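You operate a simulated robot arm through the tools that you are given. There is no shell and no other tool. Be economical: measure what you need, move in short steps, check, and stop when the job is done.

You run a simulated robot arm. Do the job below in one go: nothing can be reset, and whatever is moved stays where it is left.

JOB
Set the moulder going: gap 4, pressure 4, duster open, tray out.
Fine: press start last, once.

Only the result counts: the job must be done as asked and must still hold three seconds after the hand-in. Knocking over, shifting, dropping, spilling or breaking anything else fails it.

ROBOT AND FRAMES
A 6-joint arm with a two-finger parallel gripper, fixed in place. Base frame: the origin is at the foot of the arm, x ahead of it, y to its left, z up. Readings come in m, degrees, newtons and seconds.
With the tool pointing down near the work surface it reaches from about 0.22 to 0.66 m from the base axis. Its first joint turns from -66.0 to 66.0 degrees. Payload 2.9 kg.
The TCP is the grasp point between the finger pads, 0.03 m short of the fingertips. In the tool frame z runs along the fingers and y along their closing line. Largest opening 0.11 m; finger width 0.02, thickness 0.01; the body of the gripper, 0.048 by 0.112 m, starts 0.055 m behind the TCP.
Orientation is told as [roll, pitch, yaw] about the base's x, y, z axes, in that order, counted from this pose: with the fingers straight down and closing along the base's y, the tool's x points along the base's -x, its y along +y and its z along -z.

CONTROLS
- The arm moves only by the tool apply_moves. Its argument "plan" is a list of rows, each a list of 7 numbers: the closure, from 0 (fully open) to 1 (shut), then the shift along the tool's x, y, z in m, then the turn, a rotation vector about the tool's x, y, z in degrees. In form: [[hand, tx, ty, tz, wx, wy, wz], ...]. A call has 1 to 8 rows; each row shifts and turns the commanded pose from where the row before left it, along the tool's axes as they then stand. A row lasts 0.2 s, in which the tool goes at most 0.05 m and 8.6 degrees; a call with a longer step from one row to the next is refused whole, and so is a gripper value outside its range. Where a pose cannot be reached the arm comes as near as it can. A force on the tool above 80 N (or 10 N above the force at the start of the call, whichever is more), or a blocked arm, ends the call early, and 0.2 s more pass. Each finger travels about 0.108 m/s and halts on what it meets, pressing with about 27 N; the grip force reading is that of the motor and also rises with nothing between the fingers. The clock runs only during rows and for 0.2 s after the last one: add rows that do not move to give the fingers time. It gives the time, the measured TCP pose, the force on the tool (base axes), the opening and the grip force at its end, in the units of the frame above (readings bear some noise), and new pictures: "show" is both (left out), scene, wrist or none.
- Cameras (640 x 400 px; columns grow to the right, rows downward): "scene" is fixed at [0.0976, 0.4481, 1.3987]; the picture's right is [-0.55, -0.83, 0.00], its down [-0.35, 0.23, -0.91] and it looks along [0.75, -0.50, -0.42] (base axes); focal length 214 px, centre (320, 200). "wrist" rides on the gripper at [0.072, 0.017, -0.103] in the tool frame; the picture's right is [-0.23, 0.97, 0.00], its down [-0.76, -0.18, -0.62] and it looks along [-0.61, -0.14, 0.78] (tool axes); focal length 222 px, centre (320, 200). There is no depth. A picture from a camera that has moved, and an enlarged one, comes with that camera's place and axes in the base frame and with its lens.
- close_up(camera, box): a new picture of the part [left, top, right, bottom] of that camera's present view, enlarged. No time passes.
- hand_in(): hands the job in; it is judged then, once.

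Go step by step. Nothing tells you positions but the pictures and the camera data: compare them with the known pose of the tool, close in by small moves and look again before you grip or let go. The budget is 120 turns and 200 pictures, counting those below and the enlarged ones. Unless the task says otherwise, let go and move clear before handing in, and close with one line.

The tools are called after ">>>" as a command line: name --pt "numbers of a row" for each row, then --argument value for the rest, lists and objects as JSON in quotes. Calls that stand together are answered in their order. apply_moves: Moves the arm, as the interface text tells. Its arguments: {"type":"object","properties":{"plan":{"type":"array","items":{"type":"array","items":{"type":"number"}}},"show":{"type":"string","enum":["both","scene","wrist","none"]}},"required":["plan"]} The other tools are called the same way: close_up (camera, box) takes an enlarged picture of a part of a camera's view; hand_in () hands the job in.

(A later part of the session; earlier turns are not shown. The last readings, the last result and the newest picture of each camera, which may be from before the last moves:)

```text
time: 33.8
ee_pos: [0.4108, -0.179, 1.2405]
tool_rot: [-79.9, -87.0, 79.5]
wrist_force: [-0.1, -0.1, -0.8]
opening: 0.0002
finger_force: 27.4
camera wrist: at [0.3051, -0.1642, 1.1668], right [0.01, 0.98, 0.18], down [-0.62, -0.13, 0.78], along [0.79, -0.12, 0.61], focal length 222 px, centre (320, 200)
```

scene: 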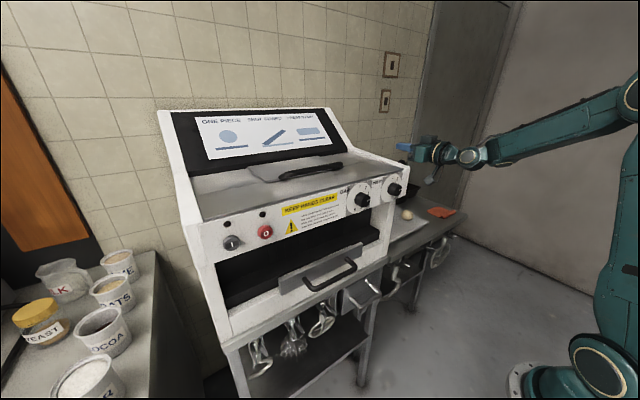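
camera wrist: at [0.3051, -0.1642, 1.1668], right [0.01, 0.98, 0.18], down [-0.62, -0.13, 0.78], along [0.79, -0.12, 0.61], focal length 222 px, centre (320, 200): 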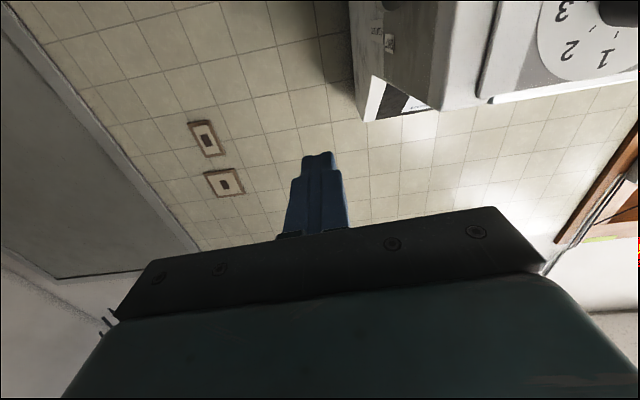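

The lever is out of the way below. Next is PRESS, with the knob axis at about y −0.017, z 1.179 and the panel plane at x≈0.447. I'll open the hand, line up in front of it and look.

>>> apply_moves --pt "0.8 0 0 -0.02 0 0 0" --pt "0.3 0 0.04 0 0 0 0" --pt "0.3 0 0.045 0 0 0 0" --pt "0.3 0 0.045 0 0 0 0" --pt "0.3 0.025 0.032 0 0 0 0" --pt "0.3 0.037 0 0 0 0 0"

>>> close_up --camera "wrist" --box '[200, 20, 520, 220]'

```text
time: 35.2
ee_pos: [0.4172, -0.0219, 1.1943]
tool_rot: [-87.9, -87.2, 87.5]
wrist_force: [-26.8, 0.3, 9.4]
opening: 0.0771
finger_force: 0.1
out of reach, approached as far as the arm can: row 5, 6
camera wrist: at [0.3126, -0.006, 1.1201], right [0.01, 0.98, 0.18], down [-0.62, -0.14, 0.77], along [0.78, -0.12, 0.61], focal length 222 px, centre (320, 200)
```

scene: 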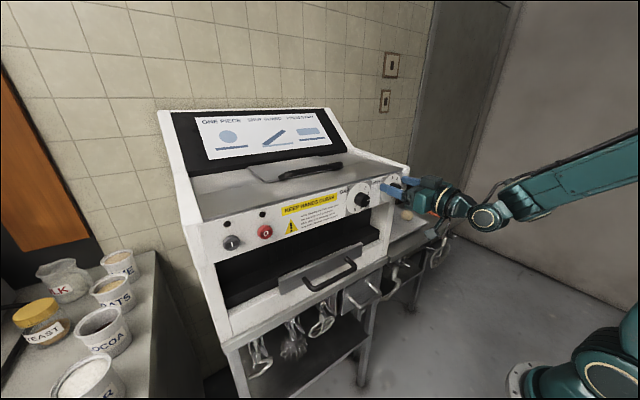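
wrist: 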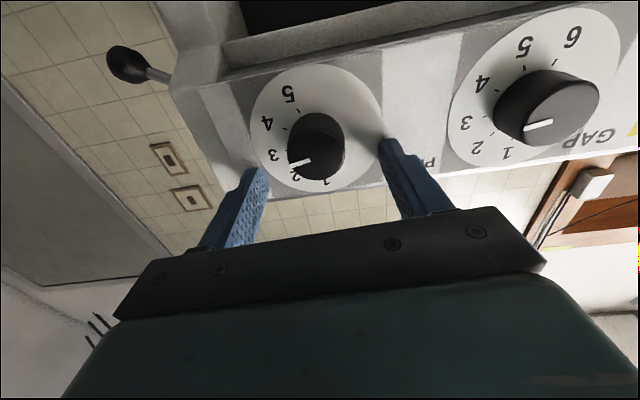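

```text
2.00 times, centred on (360, 120) of wrist
camera zoom: at [0.3126, -0.006, 1.1201], right [0.01, 0.98, 0.18], down [-0.62, -0.14, 0.77], along [0.78, -0.12, 0.61], focal length 444 px, centre (240, 360)
```

zoom: 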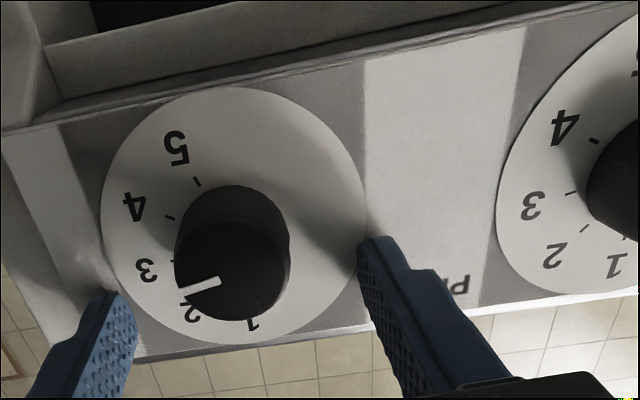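

The fingertips are resting on the panel, because a fully level tool can't pull further back at this height. I'll lift, pitch the tool about 18° down, and re-approach. PRESS reads 3, with steps of about 37°.

>>> apply_moves --pt "0.3 -0.02 0 -0.01 0 0 0" --pt "0.3 -0.02 0 -0.02 0 0 0" --pt "0.3 0 0.004 -0.01 0 8 0" --pt "0.3 0 0 0 0 8 0" --show "wrist"

```text
time: 36.2
ee_pos: [0.3795, -0.0143, 1.2327]
tool_rot: [-10.3, -73.2, 9.5]
wrist_force: [0.7, 1.1, -0.2]
opening: 0.077
finger_force: 0.0
camera wrist: at [0.2592, 0.0012, 1.1903], right [0.07, 0.98, 0.17], down [-0.38, -0.13, 0.92], along [0.92, -0.13, 0.37], focal length 222 px, centre (320, 200)
```

wrist: 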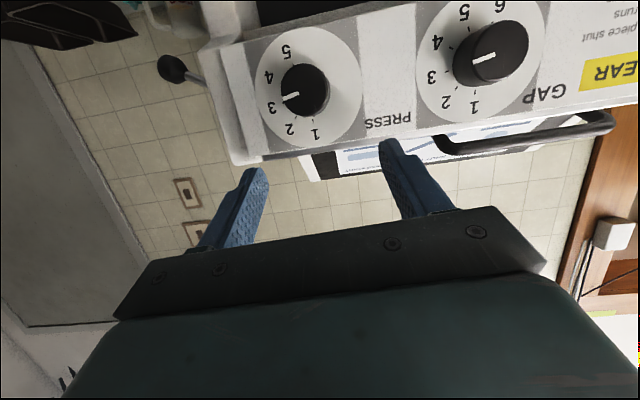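

>>> close_up --camera "wrist" --box '[240, 0, 560, 170]'

```text
2.00 times, centred on (400, 85) of wrist
camera zoom: at [0.2592, 0.0012, 1.1903], right [0.07, 0.98, 0.17], down [-0.38, -0.13, 0.92], along [0.92, -0.13, 0.37], focal length 444 px, centre (160, 430)
```

zoom: 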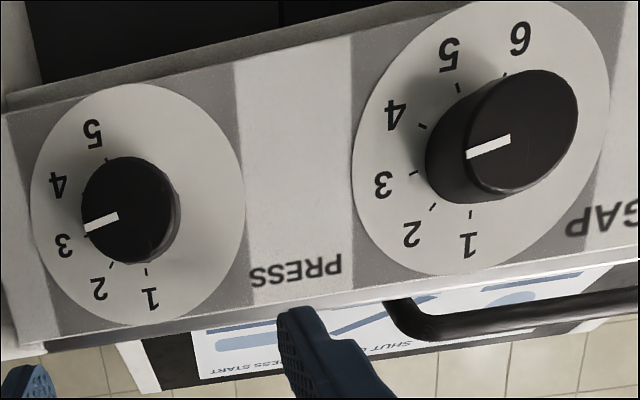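

Good view: the marks are 40° apart, both knobs are at 3, PRESS is centred at (y −0.0185, z 1.1765) and GAP at (0.1017, 1.1765). Moving onto PRESS.

>>> apply_moves --pt "0.3 0.024 0 0.008 0 0 0" --pt "0.3 0.0208 -0.001 0.009 0 0 0" --pt "0.3 0 0 0.015 0 0 0" --pt "0.3 0 0 0.012 0 0 0"

```text
time: 37.2
ee_pos: [0.409, -0.0192, 1.1764]
tool_rot: [-10.4, -73.3, 9.7]
wrist_force: [0.1, 0.1, -0.5]
opening: 0.077
finger_force: 0.1
camera wrist: at [0.2889, -0.0024, 1.1338], right [0.07, 0.98, 0.17], down [-0.38, -0.13, 0.92], along [0.92, -0.13, 0.37], focal length 222 px, centre (320, 200)
```

scene: 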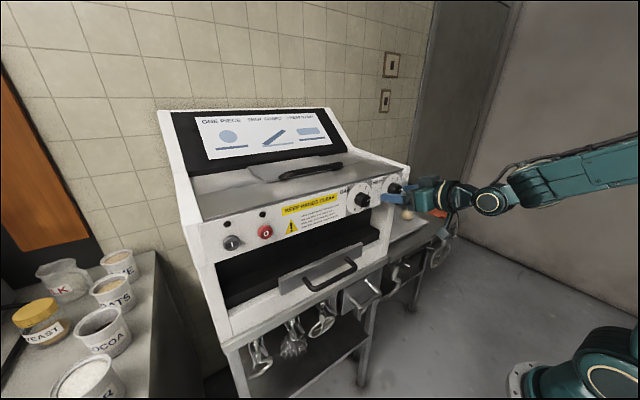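
wrist: 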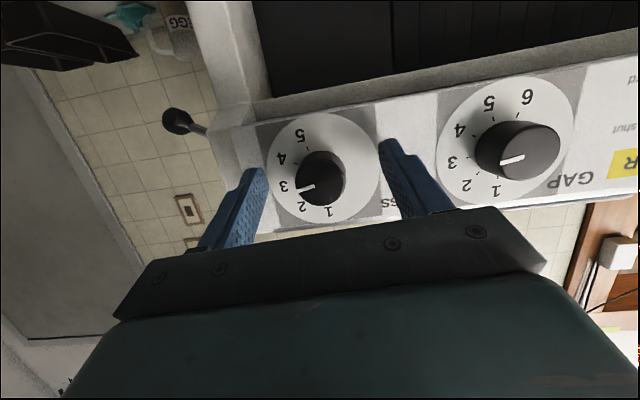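

>>> apply_moves --pt "0.6 0 0 0 0 0 0" --pt "0.8 0 0 0 0 0 0" --pt "0.8 0 0 0 0 0 0" --show "wrist"

```text
time: 38.0
ee_pos: [0.4098, -0.0197, 1.1761]
tool_rot: [-10.5, -73.4, 9.6]
wrist_force: [4.0, -7.2, -1.6]
opening: 0.0328
finger_force: 44.8
camera wrist: at [0.289, -0.0032, 1.1339], right [0.07, 0.98, 0.17], down [-0.38, -0.13, 0.92], along [0.92, -0.13, 0.37], focal length 222 px, centre (320, 200)
```

wrist: 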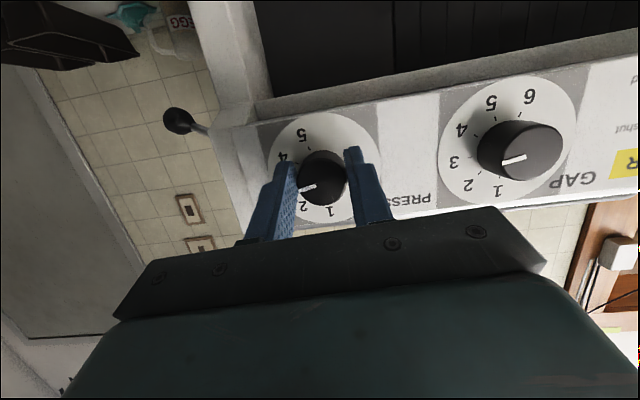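

Gripped. Turning 40° clockwise about the knob axis.

>>> apply_moves --pt "0.8 0 0 0 -2.3 0 7.63" --pt "0.8 0 0 0 -2.3 0 7.63" --pt "0.8 0 0 0 -2.3 0 7.63" --pt "0.8 0 0 0 -2.3 0 7.63" --pt "0.8 0 0 0 -2.3 0 7.63" --pt "0.8 0 0 0 0 0 0" --show "wrist"

```text
time: 39.4
ee_pos: [0.4094, -0.0196, 1.1764]
tool_rot: [69.5, -50.0, -64.0]
wrist_force: [-2.1, -4.1, 0.4]
opening: 0.0323
finger_force: 45.4
camera wrist: at [0.289, 0.0196, 1.1531], right [0.07, 0.65, 0.76], down [-0.38, -0.69, 0.62], along [0.92, -0.33, 0.2], focal length 222 px, centre (320, 200)
```

wrist: 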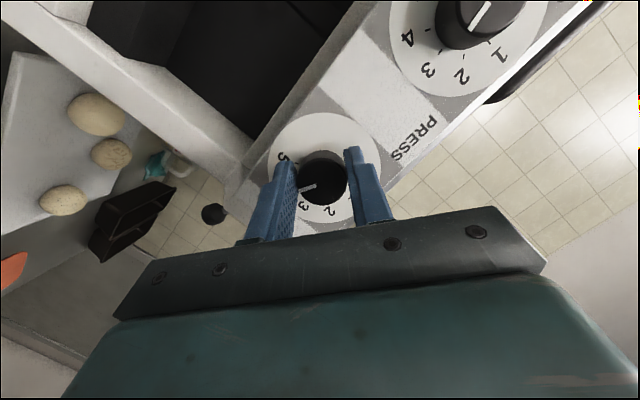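

The pointer turned with the hand. Releasing and backing off to read it.

>>> apply_moves --pt "0.5 0 0 0 0 0 0" --pt "0.3 0 0 0 0 0 0" --pt "0.3 0.009 0 -0.028 0 0 0" --show "wrist"

>>> close_up --camera "wrist" --box '[240, 90, 440, 230]'

>>> close_up --camera "scene" --box '[330, 170, 420, 226]'

```text
time: 40.2
ee_pos: [0.3834, -0.0198, 1.1802]
tool_rot: [69.3, -50.2, -63.8]
wrist_force: [-0.6, -0.1, -0.5]
opening: 0.077
finger_force: 0.0
out of reach, approached as far as the arm can: row 3
camera wrist: at [0.2635, 0.0187, 1.156], right [0.07, 0.65, 0.76], down [-0.38, -0.69, 0.62], along [0.92, -0.33, 0.2], focal length 222 px, centre (320, 200)
```

wrist: 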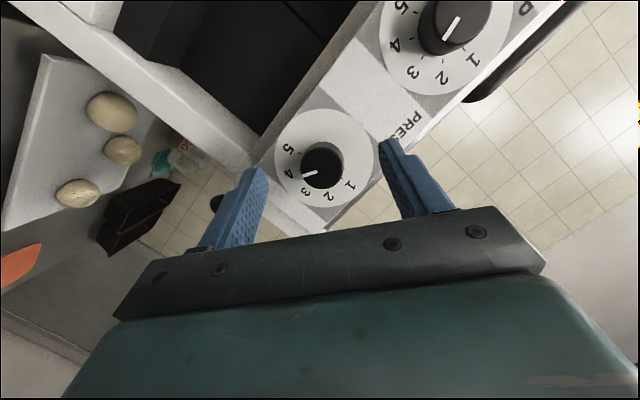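

```text
2.86 times, centred on (340, 160) of wrist
camera zoom: at [0.2635, 0.0187, 1.156], right [0.07, 0.65, 0.76], down [-0.38, -0.69, 0.62], along [0.92, -0.33, 0.2], focal length 635 px, centre (263, 314)
```

zoom: 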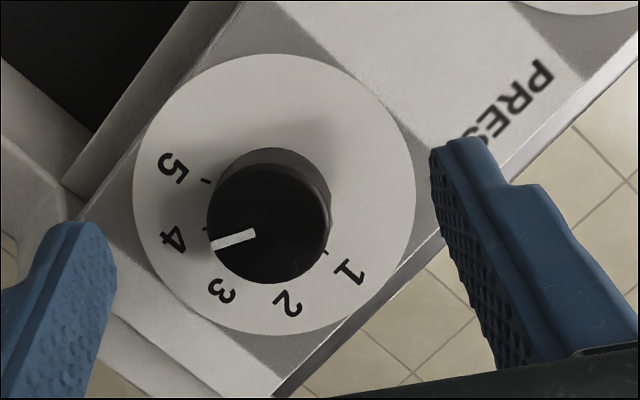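

```text
7.11 times, centred on (375, 198) of scene
camera zoom: at [0.0976, 0.4481, 1.3987], right [-0.55, -0.83, 0.0], down [-0.35, 0.23, -0.91], along [0.75, -0.5, -0.42], focal length 1525 px, centre (-71, 214)
```

zoom: 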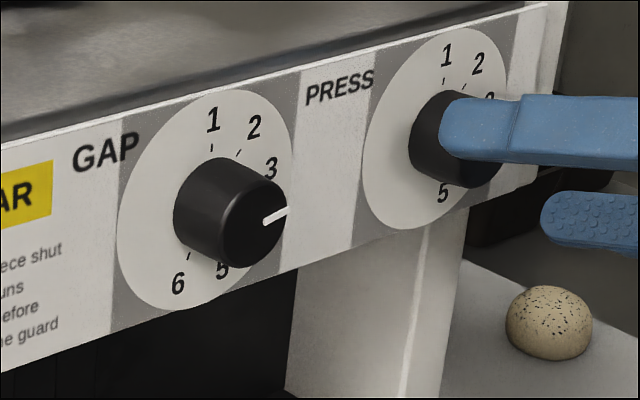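

PRESS now measures about 122°, which is mark 4. I'll rotate the hand back, lift, and move over to GAP.

>>> apply_moves --pt "0.3 0 0 0 2.3 0 -7.63" --pt "0.3 0 0 0 2.3 0 -7.63" --pt "0.3 0 0 0 2.3 0 -7.63" --pt "0.3 0 0 0 2.3 0 -7.63" --pt "0.3 0 0 0 2.3 0 -7.63" --pt "0.3 -0.025 0 -0.01 0 0 0" --pt "0.3 -0.025 0 -0.015 0 0 0" --show "none"

>>> apply_moves --pt "0.3 0 0.04 0 0 0 0" --pt "0.3 0 0.04 0 0 0 0" --pt "0.3 0 0.041 0 0 0 0" --show "wrist"

```text
time: 41.8
ee_pos: [0.3731, -0.0157, 1.2335]
tool_rot: [-10.4, -73.1, 9.6]
wrist_force: [-1.1, -0.8, 0.3]
opening: 0.0771
finger_force: 0.1
```

```text
time: 42.6
ee_pos: [0.3734, 0.1044, 1.2288]
tool_rot: [-10.3, -73.3, 9.4]
wrist_force: [0.2, 0.6, 0.0]
opening: 0.077
finger_force: 0.0
camera wrist: at [0.2538, 0.1215, 1.1865], right [0.07, 0.98, 0.17], down [-0.38, -0.13, 0.92], along [0.92, -0.13, 0.37], focal length 222 px, centre (320, 200)
```

wrist: 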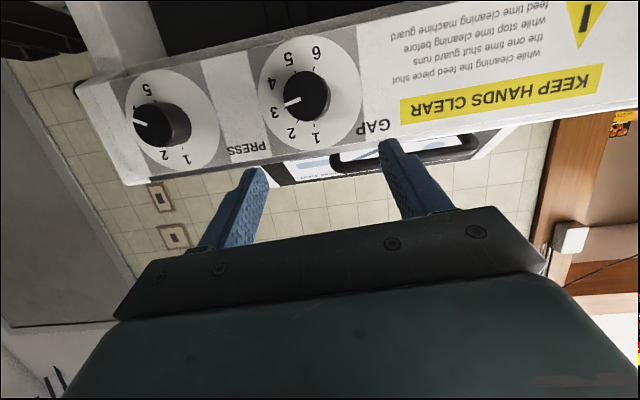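

>>> apply_moves --pt "0.3 0.022 0 0.008 0 0 0" --pt "0.3 0.018 0 0.01 0 0 0" --pt "0.3 0 0 0.016 0 0 0" --pt "0.3 0 0 0.0145 0 0 0" --show "wrist"

```text
time: 43.6
ee_pos: [0.4105, 0.101, 1.1753]
tool_rot: [-10.3, -73.3, 9.5]
wrist_force: [0.0, -0.1, -0.4]
opening: 0.0769
finger_force: 0.0
camera wrist: at [0.2893, 0.1177, 1.1332], right [0.07, 0.98, 0.17], down [-0.38, -0.13, 0.92], along [0.92, -0.13, 0.37], focal length 222 px, centre (320, 200)
```

wrist: 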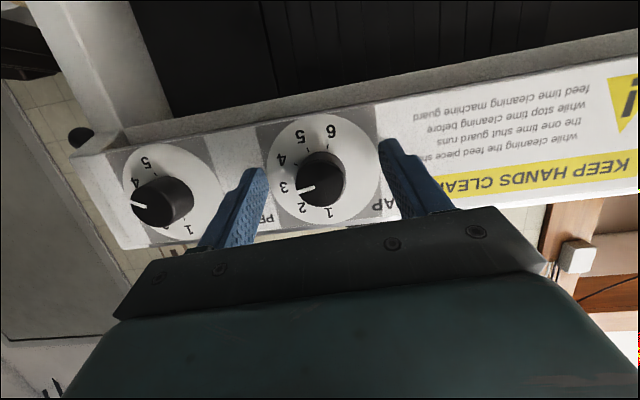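

>>> apply_moves --pt "0.6 0 0 0 0 0 0" --pt "0.8 0 0 0 0 0 0" --pt "0.8 0 0 0 0 0 0" --show "none"

>>> apply_moves --pt "0.8 0 0 0 -2.3 0 7.63" --pt "0.8 0 0 0 -2.3 0 7.63" --pt "0.8 0 0 0 -2.3 0 7.63" --pt "0.8 0 0 0 -2.3 0 7.63" --pt "0.8 0 0 0 -2.3 0 7.63" --pt "0.8 0 0 0 0 0 0" --show "wrist"

>>> apply_moves --pt "0.5 0 0 0 0 0 0" --pt "0.3 0 0 0 0 0 0" --pt "0.3 0.009 0 -0.028 0 0 0" --show "wrist"

>>> close_up --camera "wrist" --box '[240, 90, 440, 230]'

```text
time: 44.4
ee_pos: [0.4095, 0.1004, 1.1757]
tool_rot: [-10.5, -73.3, 9.5]
wrist_force: [4.2, -7.7, -0.1]
opening: 0.0325
finger_force: 45.5
```

```text
time: 45.8
ee_pos: [0.409, 0.1018, 1.1764]
tool_rot: [69.5, -49.9, -64.1]
wrist_force: [-0.3, -7.1, 1.7]
opening: 0.0325
finger_force: 44.9
camera wrist: at [0.2893, 0.14, 1.1526], right [0.07, 0.65, 0.76], down [-0.38, -0.69, 0.62], along [0.92, -0.33, 0.2], focal length 222 px, centre (320, 200)
```

wrist: 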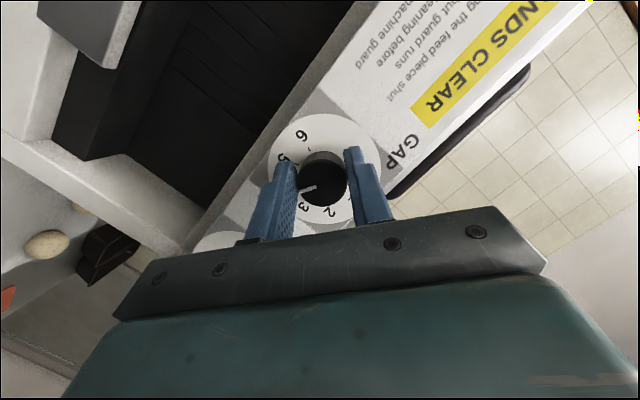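

```text
time: 46.6
ee_pos: [0.3801, 0.1013, 1.1756]
tool_rot: [69.3, -50.1, -63.8]
wrist_force: [-0.1, 0.3, 0.5]
opening: 0.0769
finger_force: 0.0
camera wrist: at [0.2599, 0.1406, 1.1522], right [0.07, 0.65, 0.76], down [-0.38, -0.69, 0.62], along [0.92, -0.33, 0.2], focal length 222 px, centre (320, 200)
```

wrist: 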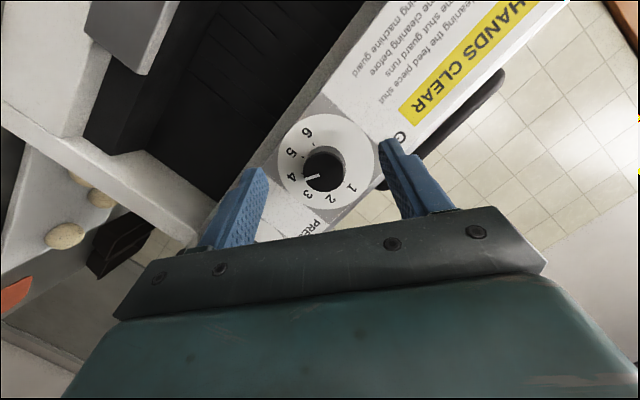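

```text
2.86 times, centred on (340, 160) of wrist
camera zoom: at [0.2599, 0.1406, 1.1522], right [0.07, 0.65, 0.76], down [-0.38, -0.69, 0.62], along [0.92, -0.33, 0.2], focal length 635 px, centre (263, 314)
```

zoom: 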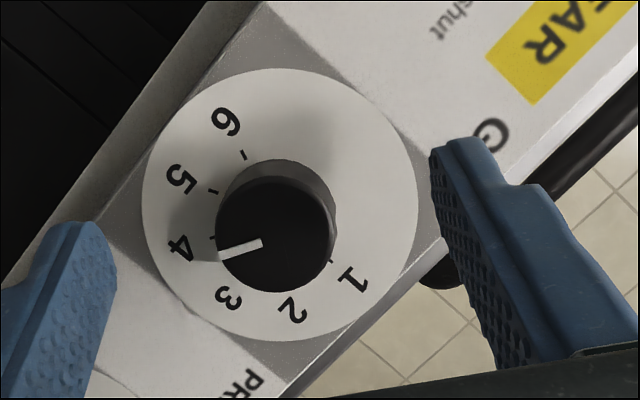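

GAP measures about 120°, which is mark 4. Rotating back and retreating, then I'll look at the tray handle.

>>> apply_moves --pt "0.3 0 0 0 2.3 0 -7.63" --pt "0.3 0 0 0 2.3 0 -7.63" --pt "0.3 0 0 0 2.3 0 -7.63" --pt "0.3 0 0 0 2.3 0 -7.63" --pt "0.3 0 0 0 2.3 0 -7.63" --pt "0.3 -0.025 0 -0.01 0 0 0" --pt "0.3 -0.025 0 -0.02 0 0 0" --show "none"

>>> apply_moves --pt "0.6 0 0 -0.02 0 8.5 0" --pt "1 0 0.02 -0.02 0 8.5 0" --pt "1 0 0.03 0 0 8.5 0" --pt "1 0.02 0.03 0 0 8.5 0" --pt "1 0.02 0 0 0 8.5 0" --show "both"

```text
time: 48.2
ee_pos: [0.3642, 0.1049, 1.2328]
tool_rot: [-10.6, -73.3, 9.8]
wrist_force: [0.2, -0.3, 0.8]
opening: 0.0768
finger_force: 0.1
```

```text
time: 49.4
ee_pos: [0.299, 0.1857, 1.214]
tool_rot: [-3.5, -30.8, 1.5]
wrist_force: [0.5, 1.2, -0.1]
opening: 0.0
finger_force: 27.1
camera wrist: at [0.1837, 0.2062, 1.2633], right [0.2, 0.98, 0.07], down [0.33, -0.13, 0.93], along [0.92, -0.17, -0.35], focal length 222 px, centre (320, 200)
```

scene: 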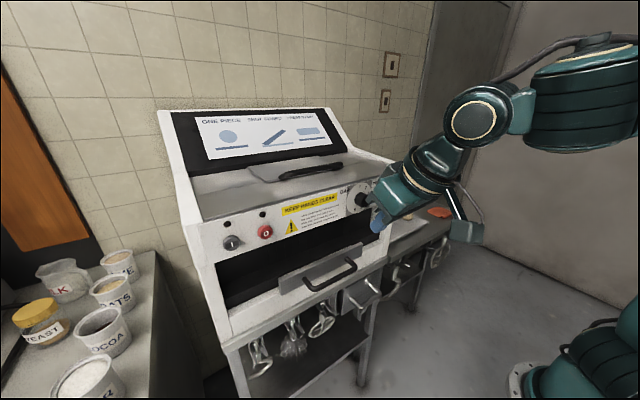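
wrist: 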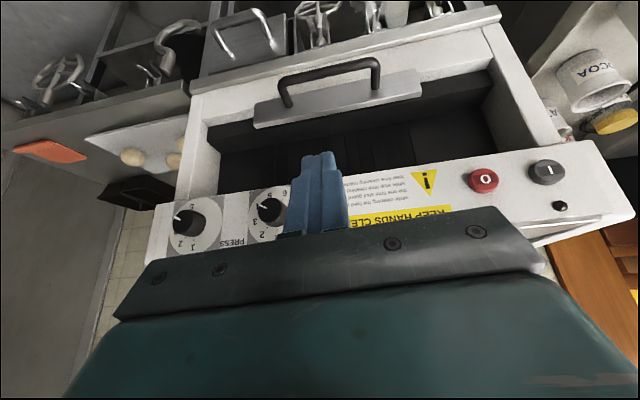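

The tray plate face is at x≈0.461, and the handle bar at (0.421, y 0.19, z 0.974) leaves a gap of about 33 mm. I'll turn the hand 90° so it closes across the bar.

>>> apply_moves --pt "0.5 0 0 0 0 0 8.2" --pt "0.5 0 0 0 0 0 8.2" --pt "0.5 0 0 0 0 0 8.2" --pt "0.5 0 0 0 0 0 8.2" --pt "0.5 0 0 0 0 0 8.2" --pt "0.5 0 0 0 0 0 8.2" --show "none"

>>> apply_moves --pt "0.5 0 0 0 0 0 8.2" --pt "0.5 0 0 0 0 0 8.2" --pt "0.5 0 0 0 0 0 8.2" --pt "0.5 0 0 0 0 0 8.2" --pt "0.5 0 0 0 0 0 8" --show "both"

```text
time: 50.8
ee_pos: [0.3, 0.1847, 1.2138]
tool_rot: [22.6, -21.9, -53.4]
wrist_force: [-0.3, -0.6, -1.1]
opening: 0.0551
finger_force: 0.1
```

```text
time: 52.0
ee_pos: [0.3006, 0.1847, 1.214]
tool_rot: [31.1, -2.9, -90.5]
wrist_force: [-0.6, 0.3, -0.7]
opening: 0.055
finger_force: 0.1
camera wrist: at [0.2614, 0.2629, 1.3062], right [0.83, -0.21, 0.51], down [-0.48, -0.73, 0.48], along [0.28, -0.65, -0.71], focal length 222 px, centre (320, 200)
```

scene: 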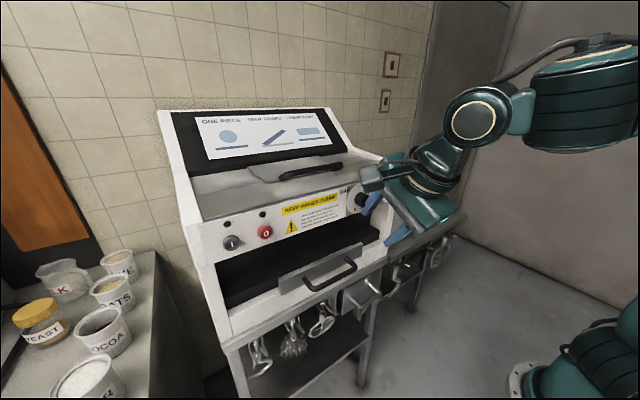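
wrist: 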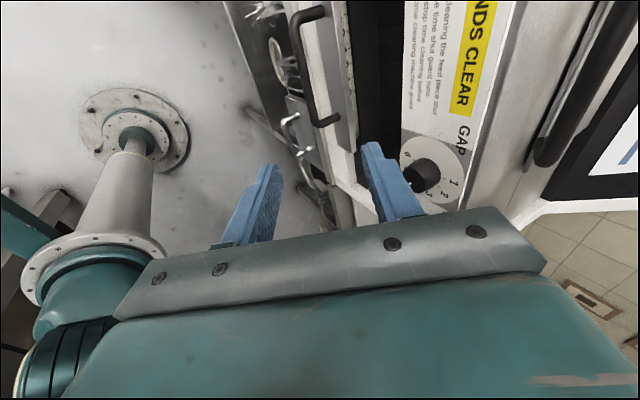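

>>> apply_moves --pt "0.66 0.0043 -0.005 0.044 0 0 0" --pt "0.66 0.0043 -0.005 0.044 0 0 0" --pt "0.66 0.0043 -0.005 0.044 0 0 0" --pt "0.66 0.0043 -0.005 0.044 0 0 0"

```text
time: 53.0
ee_pos: [0.3735, 0.1941, 1.0511]
tool_rot: [30.9, -3.0, -90.5]
wrist_force: [0.3, 0.0, 0.2]
opening: 0.0372
finger_force: 0.0
camera wrist: at [0.3346, 0.2714, 1.1435], right [0.83, -0.21, 0.51], down [-0.48, -0.73, 0.48], along [0.28, -0.65, -0.71], focal length 222 px, centre (320, 200)
```

scene: 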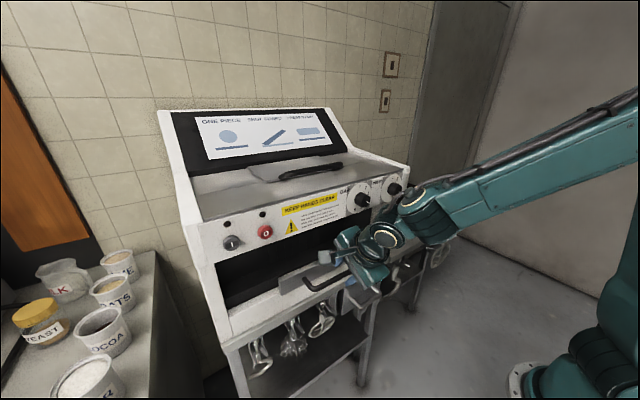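
wrist: 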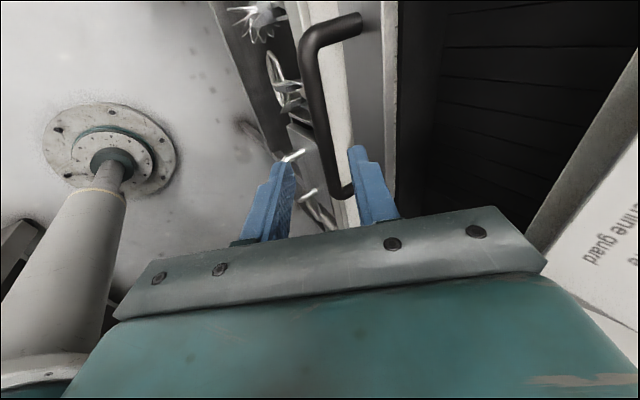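

The projected bar point falls right on the bar in the picture, so I'm aligned. Advancing.

>>> apply_moves --pt "0.66 0 0 0.03 0 0 0" --pt "0.66 0 0 0.025 0 0 0" --show "wrist"

```text
time: 53.6
ee_pos: [0.4025, 0.1905, 1.0044]
tool_rot: [31.1, -2.8, -90.3]
wrist_force: [0.0, 0.5, 0.4]
opening: 0.0375
finger_force: 0.1
camera wrist: at [0.363, 0.2687, 1.0968], right [0.83, -0.21, 0.51], down [-0.48, -0.73, 0.48], along [0.28, -0.65, -0.71], focal length 222 px, centre (320, 200)
```

wrist: 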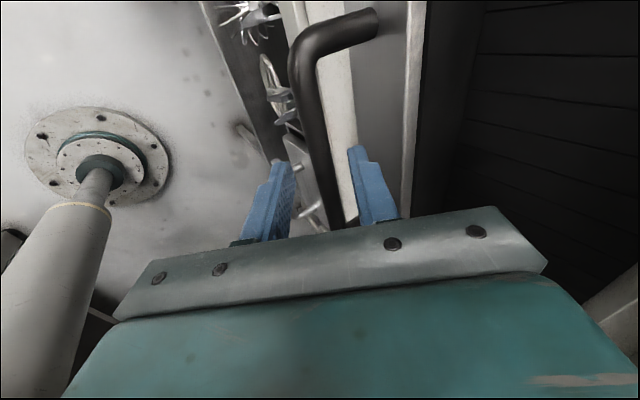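

>>> apply_moves --pt "0.66 0 0 0.012 0 0 0" --pt "0.66 0 0 0.012 0 0 0" --show "wrist"

>>> apply_moves --pt "0.9 0 0 0 0 0 0" --pt "0.95 0 0 0 0 0 0" --show "wrist"

```text
time: 54.2
ee_pos: [0.4147, 0.189, 0.9858]
tool_rot: [31.0, -3.0, -90.5]
wrist_force: [0.2, -0.4, -0.1]
opening: 0.0375
finger_force: 0.1
camera wrist: at [0.3753, 0.2674, 1.0768], right [0.83, -0.21, 0.51], down [-0.48, -0.73, 0.48], along [0.28, -0.65, -0.71], focal length 222 px, centre (320, 200)
```

wrist: 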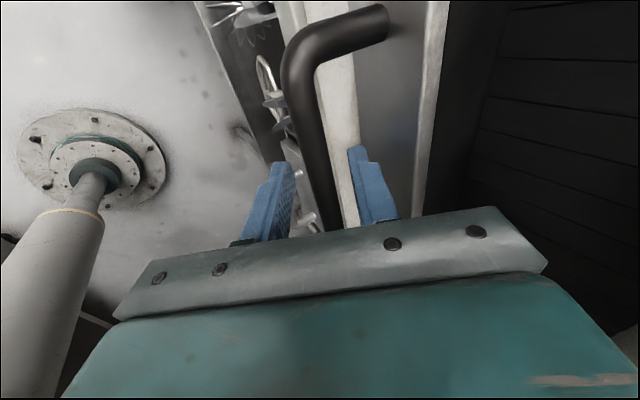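

```text
time: 54.8
ee_pos: [0.4155, 0.1895, 0.9871]
tool_rot: [31.2, -2.8, -90.5]
wrist_force: [3.8, -0.2, 9.1]
opening: 0.0139
finger_force: 45.2
camera wrist: at [0.3758, 0.2674, 1.078], right [0.83, -0.21, 0.52], down [-0.48, -0.73, 0.48], along [0.28, -0.65, -0.71], focal length 222 px, centre (320, 200)
```

wrist: 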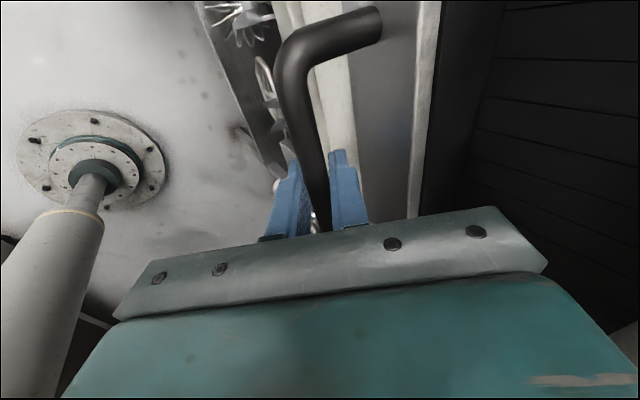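

The bar is gripped. Pulling straight toward the robot in small steps.

>>> apply_moves --pt "0.95 0 -0.0128 -0.0077 0 0 0" --pt "0.95 0 -0.017 -0.0103 0 0 0" --pt "0.95 0 -0.017 -0.0103 0 0 0"

```text
time: 55.6
ee_pos: [0.3592, 0.1892, 0.9874]
tool_rot: [31.2, -2.8, -90.4]
wrist_force: [1.0, -5.0, 20.2]
opening: 0.0135
finger_force: 44.9
camera wrist: at [0.3205, 0.2675, 1.0779], right [0.83, -0.21, 0.52], down [-0.48, -0.73, 0.48], along [0.28, -0.65, -0.71], focal length 222 px, centre (320, 200)
```

scene: 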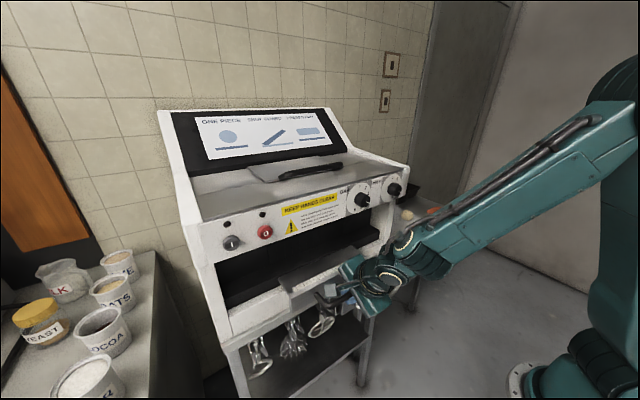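
wrist: 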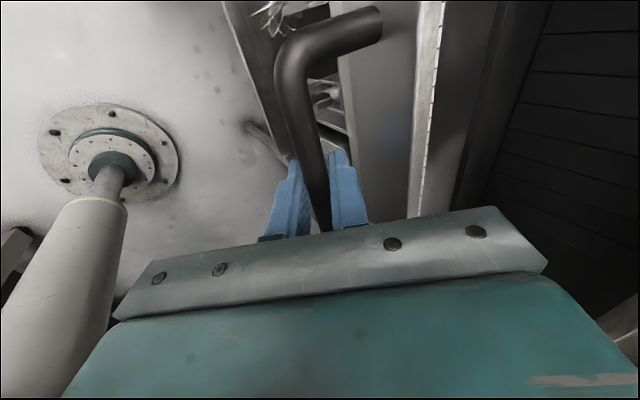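

The tray is sliding. I'll keep pulling with a touch of upward relief.

>>> apply_moves --pt "0.95 0 -0.016 -0.012 0 0 0" --pt "0.95 0 -0.017 -0.0103 0 0 0" --pt "0.95 0 -0.017 -0.0103 0 0 0" --show "scene"

```text
time: 56.4
ee_pos: [0.299, 0.1899, 0.9862]
tool_rot: [30.7, -3.2, -90.2]
wrist_force: [1.0, 0.5, -5.8]
opening: 0.0134
finger_force: 45.2
```

scene: 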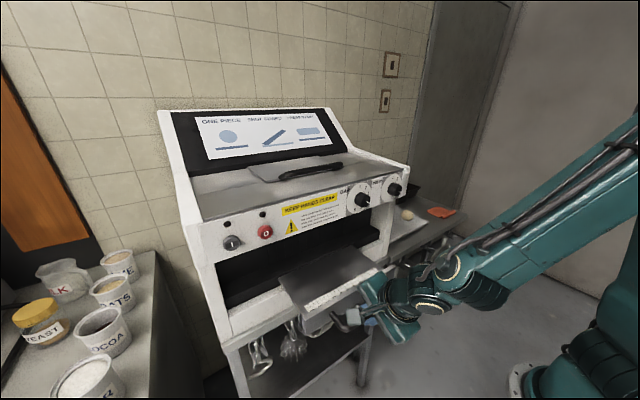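

>>> apply_moves --pt "0.95 0 -0.017 -0.0103 0 0 0" --pt "0.95 0 -0.0128 -0.0077 0 0 0" --show "both"

```text
time: 57.0
ee_pos: [0.2646, 0.1892, 0.9865]
tool_rot: [30.9, -3.2, -90.4]
wrist_force: [1.4, -1.3, -10.1]
opening: 0.0138
finger_force: 45.2
camera wrist: at [0.2255, 0.2677, 1.0779], right [0.83, -0.21, 0.51], down [-0.48, -0.73, 0.48], along [0.28, -0.65, -0.71], focal length 222 px, centre (320, 200)
```

scene: 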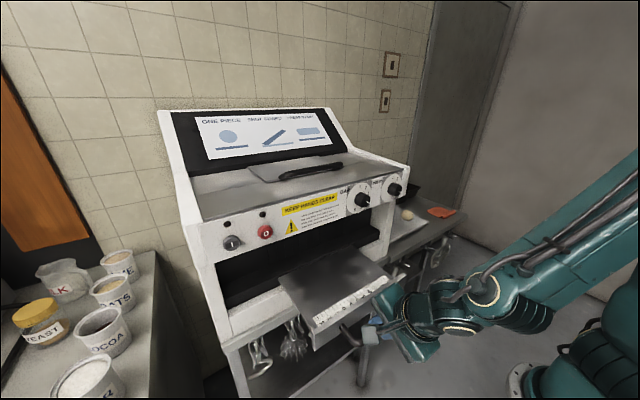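
wrist: 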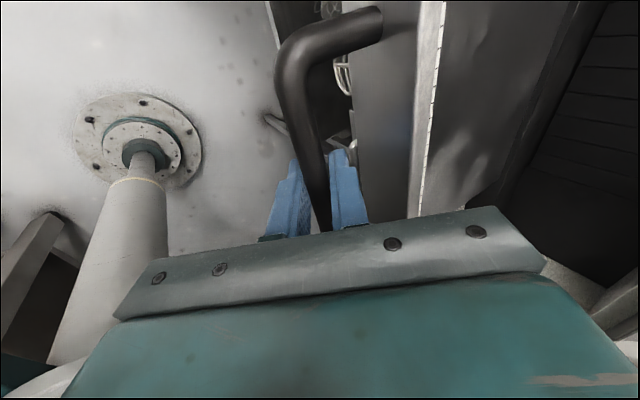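

>>> apply_moves --pt "0.95 0 -0.0115 -0.0035 0 0 0" --pt "0.95 0 -0.0105 -0.006 0 0 0" --pt "0.95 0 -0.0105 -0.006 0 0 0" --show "none"

```text
time: 57.8
ee_pos: [0.2434, 0.1898, 0.9894]
tool_rot: [32.5, -2.5, -90.9]
wrist_force: [73.5, -1.4, 6.3]
opening: 0.0137
finger_force: 45.1
out of reach, approached as far as the arm can: row 3
```

A strong resistance (73 N) at about 17 cm of travel means the tray is at its outer stop. Releasing, straightening the hand and lifting off carefully.

>>> apply_moves --pt "0.65 0 0 0 0 0 0" --pt "0.63 0 0 0 0 0 0" --show "wrist"

```text
time: 58.4
ee_pos: [0.2356, 0.1881, 0.9842]
tool_rot: [30.8, -3.0, -90.3]
wrist_force: [0.0, 0.3, -1.3]
opening: 0.0406
finger_force: 0.1
camera wrist: at [0.1956, 0.2674, 1.0757], right [0.84, -0.2, 0.51], down [-0.48, -0.73, 0.48], along [0.28, -0.65, -0.71], focal length 222 px, centre (320, 200)
```

wrist: 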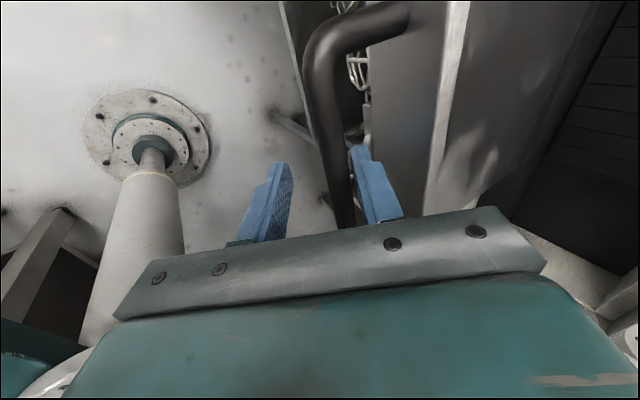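

>>> apply_moves --pt "0.63 0 0.006 -0.015 0 0 0" --pt "0.63 0 0.008 -0.022 0 0 0" --pt "0.63 0 0.01 -0.025 0 0 0" --pt "0.63 0 0.02 -0.03 0 0 0" --pt "0.63 0 0.02 -0.03 0 0 0"

```text
time: 59.6
ee_pos: [0.2438, 0.1883, 1.1204]
tool_rot: [31.0, -2.9, -90.3]
wrist_force: [-0.4, -0.5, 0.5]
opening: 0.0409
finger_force: 0.0
out of reach, approached as far as the arm can: row 2, 3, 5
camera wrist: at [0.2044, 0.2671, 1.2128], right [0.83, -0.21, 0.51], down [-0.48, -0.74, 0.48], along [0.28, -0.65, -0.71], focal length 222 px, centre (320, 200)
```

scene: 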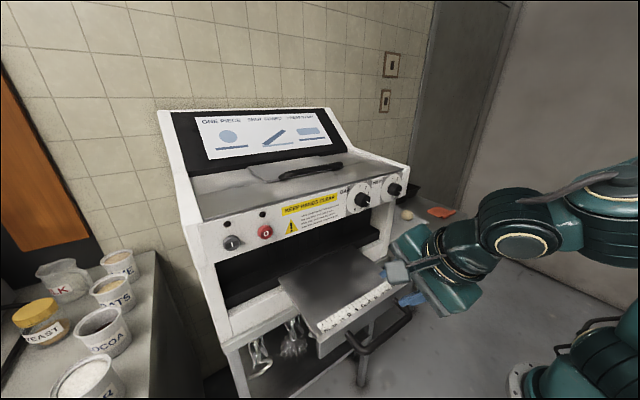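
wrist: 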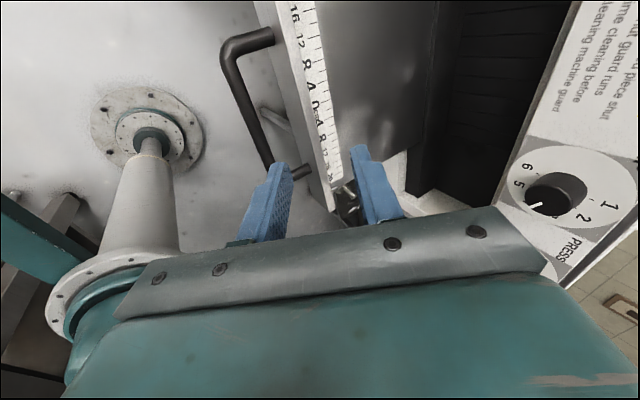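

The tray is out by about 17 cm and stays there. I'll turn the hand back and prepare to press START.

>>> apply_moves --pt "0.8 0 0.02 -0.02 0 0 -8.2" --pt "1 0 0 -0.02 0 0 -8.2" --pt "1 0 0 -0.02 0 0 -8.2" --pt "1 0 0 0 0 0 -8.2" --pt "1 0 0 0 0 0 -8.2" --pt "1 0 0 0 0 0 -8.2" --show "none"

>>> apply_moves --pt "1 0 0 0 0 0 -8.2" --pt "1 0 0 0 0 0 -8.2" --pt "1 0 0 0 0 0 -8.2" --pt "1 0 0 0 0 0 -8.2" --pt "1 0 0 0 0 0 -8" --show "scene"

```text
time: 61.0
ee_pos: [0.2488, 0.1832, 1.1803]
tool_rot: [19.1, -25.1, -44.6]
wrist_force: [-0.4, 0.0, 0.6]
opening: 0.0
finger_force: 27.3
out of reach, approached as far as the arm can: row 2, 3
```

```text
time: 62.2
ee_pos: [0.2465, 0.1834, 1.1802]
tool_rot: [-3.5, -30.9, 1.6]
wrist_force: [-1.0, -0.1, -0.2]
opening: 0.0
finger_force: 27.1
```

scene: 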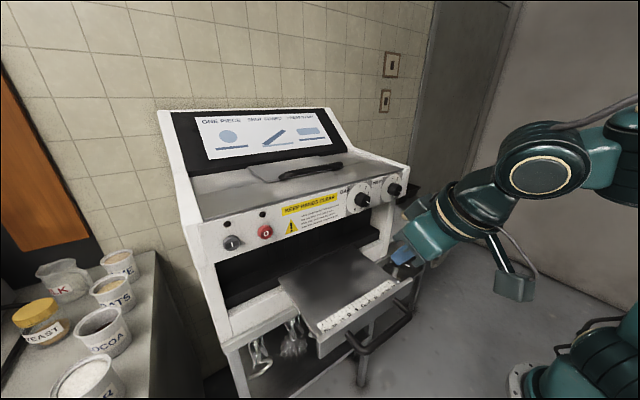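

>>> apply_moves --pt "1 -0.025 0.035 0.002 0 0 0" --pt "1 -0.025 0.035 0.002 0 0 0" --pt "1 -0.025 0.035 0.002 0 -8 0" --pt "1 -0.02 0.035 0.0 0 -8 0" --pt "1 0 0.03 0.0 0 -8 0" --pt "1 0 0 0.0 0 -8 0"

```text
time: 63.6
ee_pos: [0.3969, 0.3208, 1.215]
tool_rot: [-6.5, -63.0, 5.5]
wrist_force: [0.0, 0.4, 1.0]
opening: 0.0
finger_force: 26.8
out of reach, approached as far as the arm can: row 3, 4, 5, 6
camera wrist: at [0.2724, 0.3383, 1.1939], right [0.11, 0.98, 0.15], down [-0.21, -0.13, 0.97], along [0.97, -0.14, 0.19], focal length 222 px, centre (320, 200)
```

scene: 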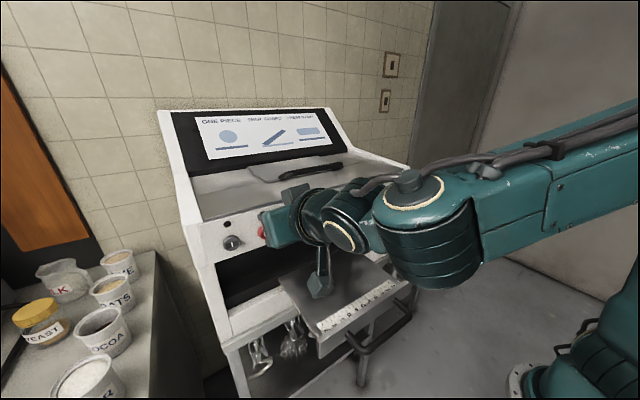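
wrist: 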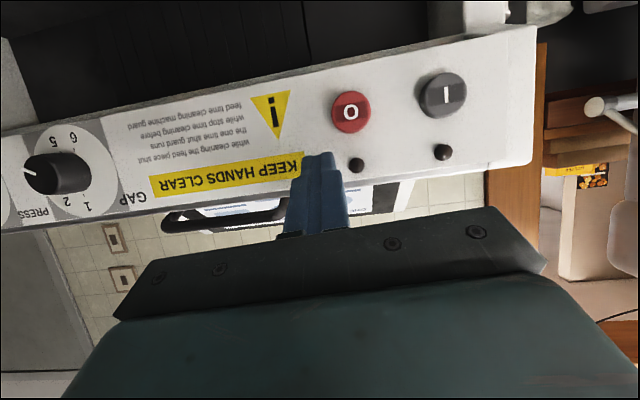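

START is at (y 0.405, z 1.167) and STOP at y 0.345. I'll raise and back off, then shift over in front of START without touching anything.

>>> apply_moves --pt "1 -0.012 0 -0.025 0 0 0" --pt "1 -0.01 0.01 -0.01 0 0 0" --pt "1 0 0.035 0 0 0 0" --pt "1 0 0.035 0 0 0 0" --show "both"

```text
time: 64.6
ee_pos: [0.4257, 0.3752, 1.2435]
tool_rot: [-6.6, -62.6, 5.2]
wrist_force: [-21.8, -15.5, 2.7]
opening: 0.0
finger_force: 26.6
out of reach, approached as far as the arm can: row 1, 2, 3, 4
camera wrist: at [0.3004, 0.3928, 1.2239], right [0.12, 0.98, 0.15], down [-0.21, -0.12, 0.97], along [0.97, -0.14, 0.19], focal length 222 px, centre (320, 200)
```

scene: 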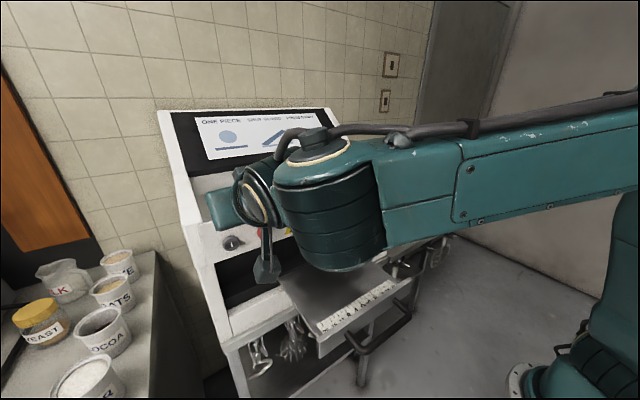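
wrist: 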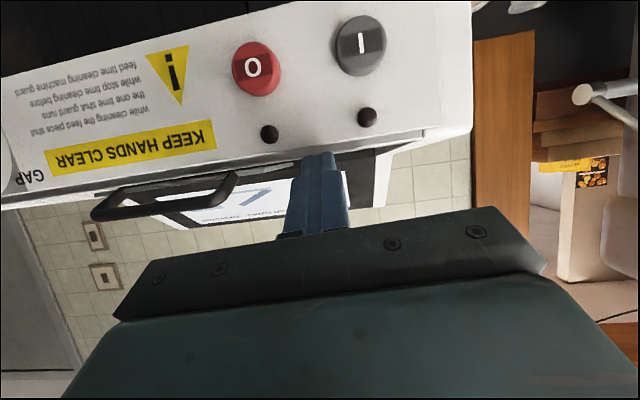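

I'm lightly touching the panel's top edge, because side-reach pushes the arm forward. I'll back away toward the centre and yaw the hand outward before coming back.

>>> apply_moves --pt "1 -0.015 0 -0.02 0 0 0" --pt "1 0 -0.04 -0.02 0 8 0" --pt "1 0 -0.03 -0.02 0 8 0" --show "scene"

```text
time: 65.4
ee_pos: [0.3911, 0.3028, 1.2888]
tool_rot: [-4.4, -46.8, 2.9]
wrist_force: [-0.4, -0.1, 0.1]
opening: 0.0001
finger_force: 26.8
out of reach, approached as far as the arm can: row 1
```

scene: 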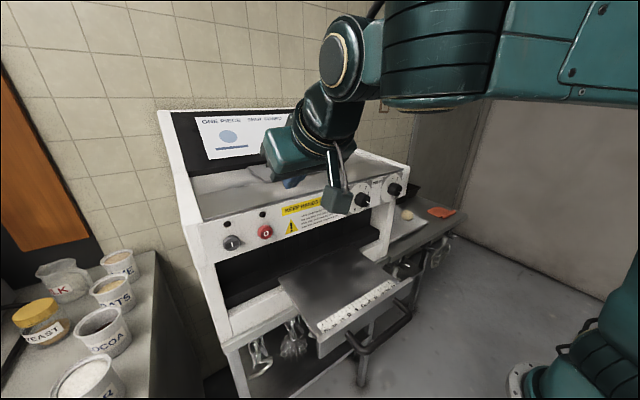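

>>> apply_moves --pt "1 0.018 0 -0.0195 0 0 0" --pt "1 0.018 0 -0.0195 0 0 0" --pt "1 0.018 0 -0.0195 0 0 0" --show "none"

>>> apply_moves --pt "1 0 0 0 -5.8 0 -5.4" --pt "1 0 0 0 -5.8 0 -5.4" --pt "1 0 0 0 -5.8 0 -5.4" --pt "1 0 0 0 -5.8 0 -5.4" --show "both"

```text
time: 66.2
ee_pos: [0.356, 0.2917, 1.2862]
tool_rot: [-4.3, -46.9, 2.8]
wrist_force: [0.8, -0.9, 0.4]
opening: 0.0001
finger_force: 27.6
out of reach, approached as far as the arm can: row 2, 3
```

```text
time: 67.2
ee_pos: [0.3571, 0.2898, 1.2867]
tool_rot: [-3.6, -45.4, 34.0]
wrist_force: [0.0, 0.5, -0.2]
opening: 0.0
finger_force: 26.5
camera wrist: at [0.2399, 0.2422, 1.3054], right [-0.38, 0.92, 0.12], down [0.15, -0.07, 0.99], along [0.92, 0.39, -0.11], focal length 222 px, centre (320, 200)
```

scene: 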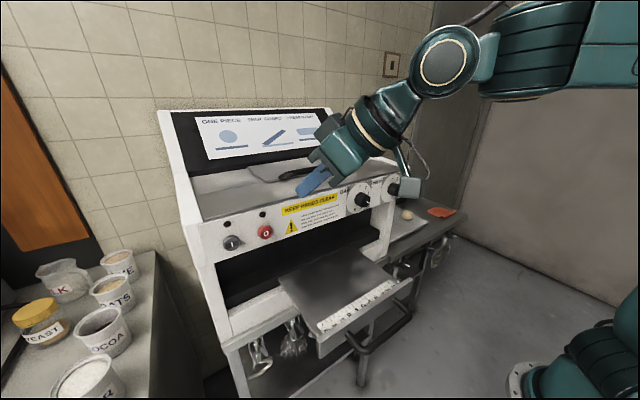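
wrist: 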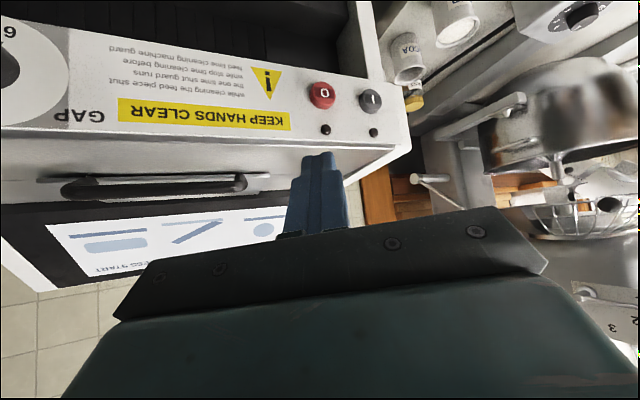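

>>> apply_moves --pt "1 0.0078 0.0172 0.026 0 0 0" --pt "1 0.0078 0.0172 0.026 0 0 0" --pt "1 0.0078 0.0172 0.026 0 0 0" --show "both"

```text
time: 68.0
ee_pos: [0.3653, 0.3523, 1.2141]
tool_rot: [-3.6, -45.4, 33.9]
wrist_force: [0.4, -0.2, -1.1]
opening: 0.0002
finger_force: 27.0
camera wrist: at [0.249, 0.3038, 1.2324], right [-0.37, 0.92, 0.12], down [0.15, -0.07, 0.99], along [0.92, 0.39, -0.11], focal length 222 px, centre (320, 200)
```

scene: 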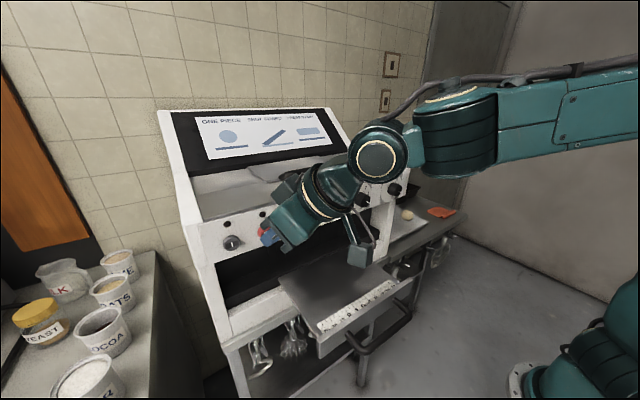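
wrist: 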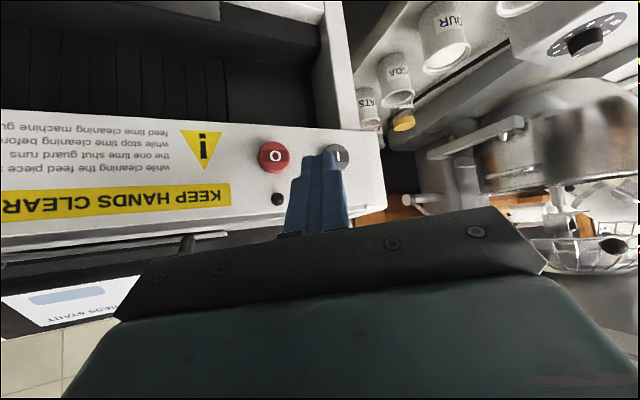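

>>> apply_moves --pt "1 0 0.01 0 0 -8 0" --pt "1 0 0.01 0 0 -8 0" --show "wrist"

```text
time: 68.6
ee_pos: [0.3544, 0.3706, 1.2129]
tool_rot: [-5.3, -61.4, 36.0]
wrist_force: [0.3, 0.3, 0.5]
opening: 0.0
finger_force: 26.7
camera wrist: at [0.2382, 0.3195, 1.1966], right [-0.42, 0.89, 0.16], down [-0.09, -0.21, 0.97], along [0.9, 0.39, 0.17], focal length 222 px, centre (320, 200)
```

wrist: 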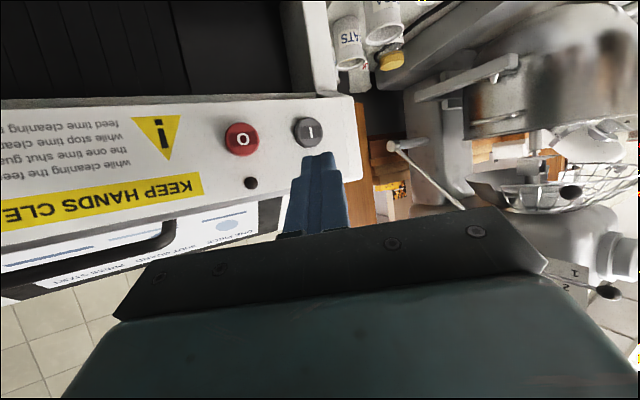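

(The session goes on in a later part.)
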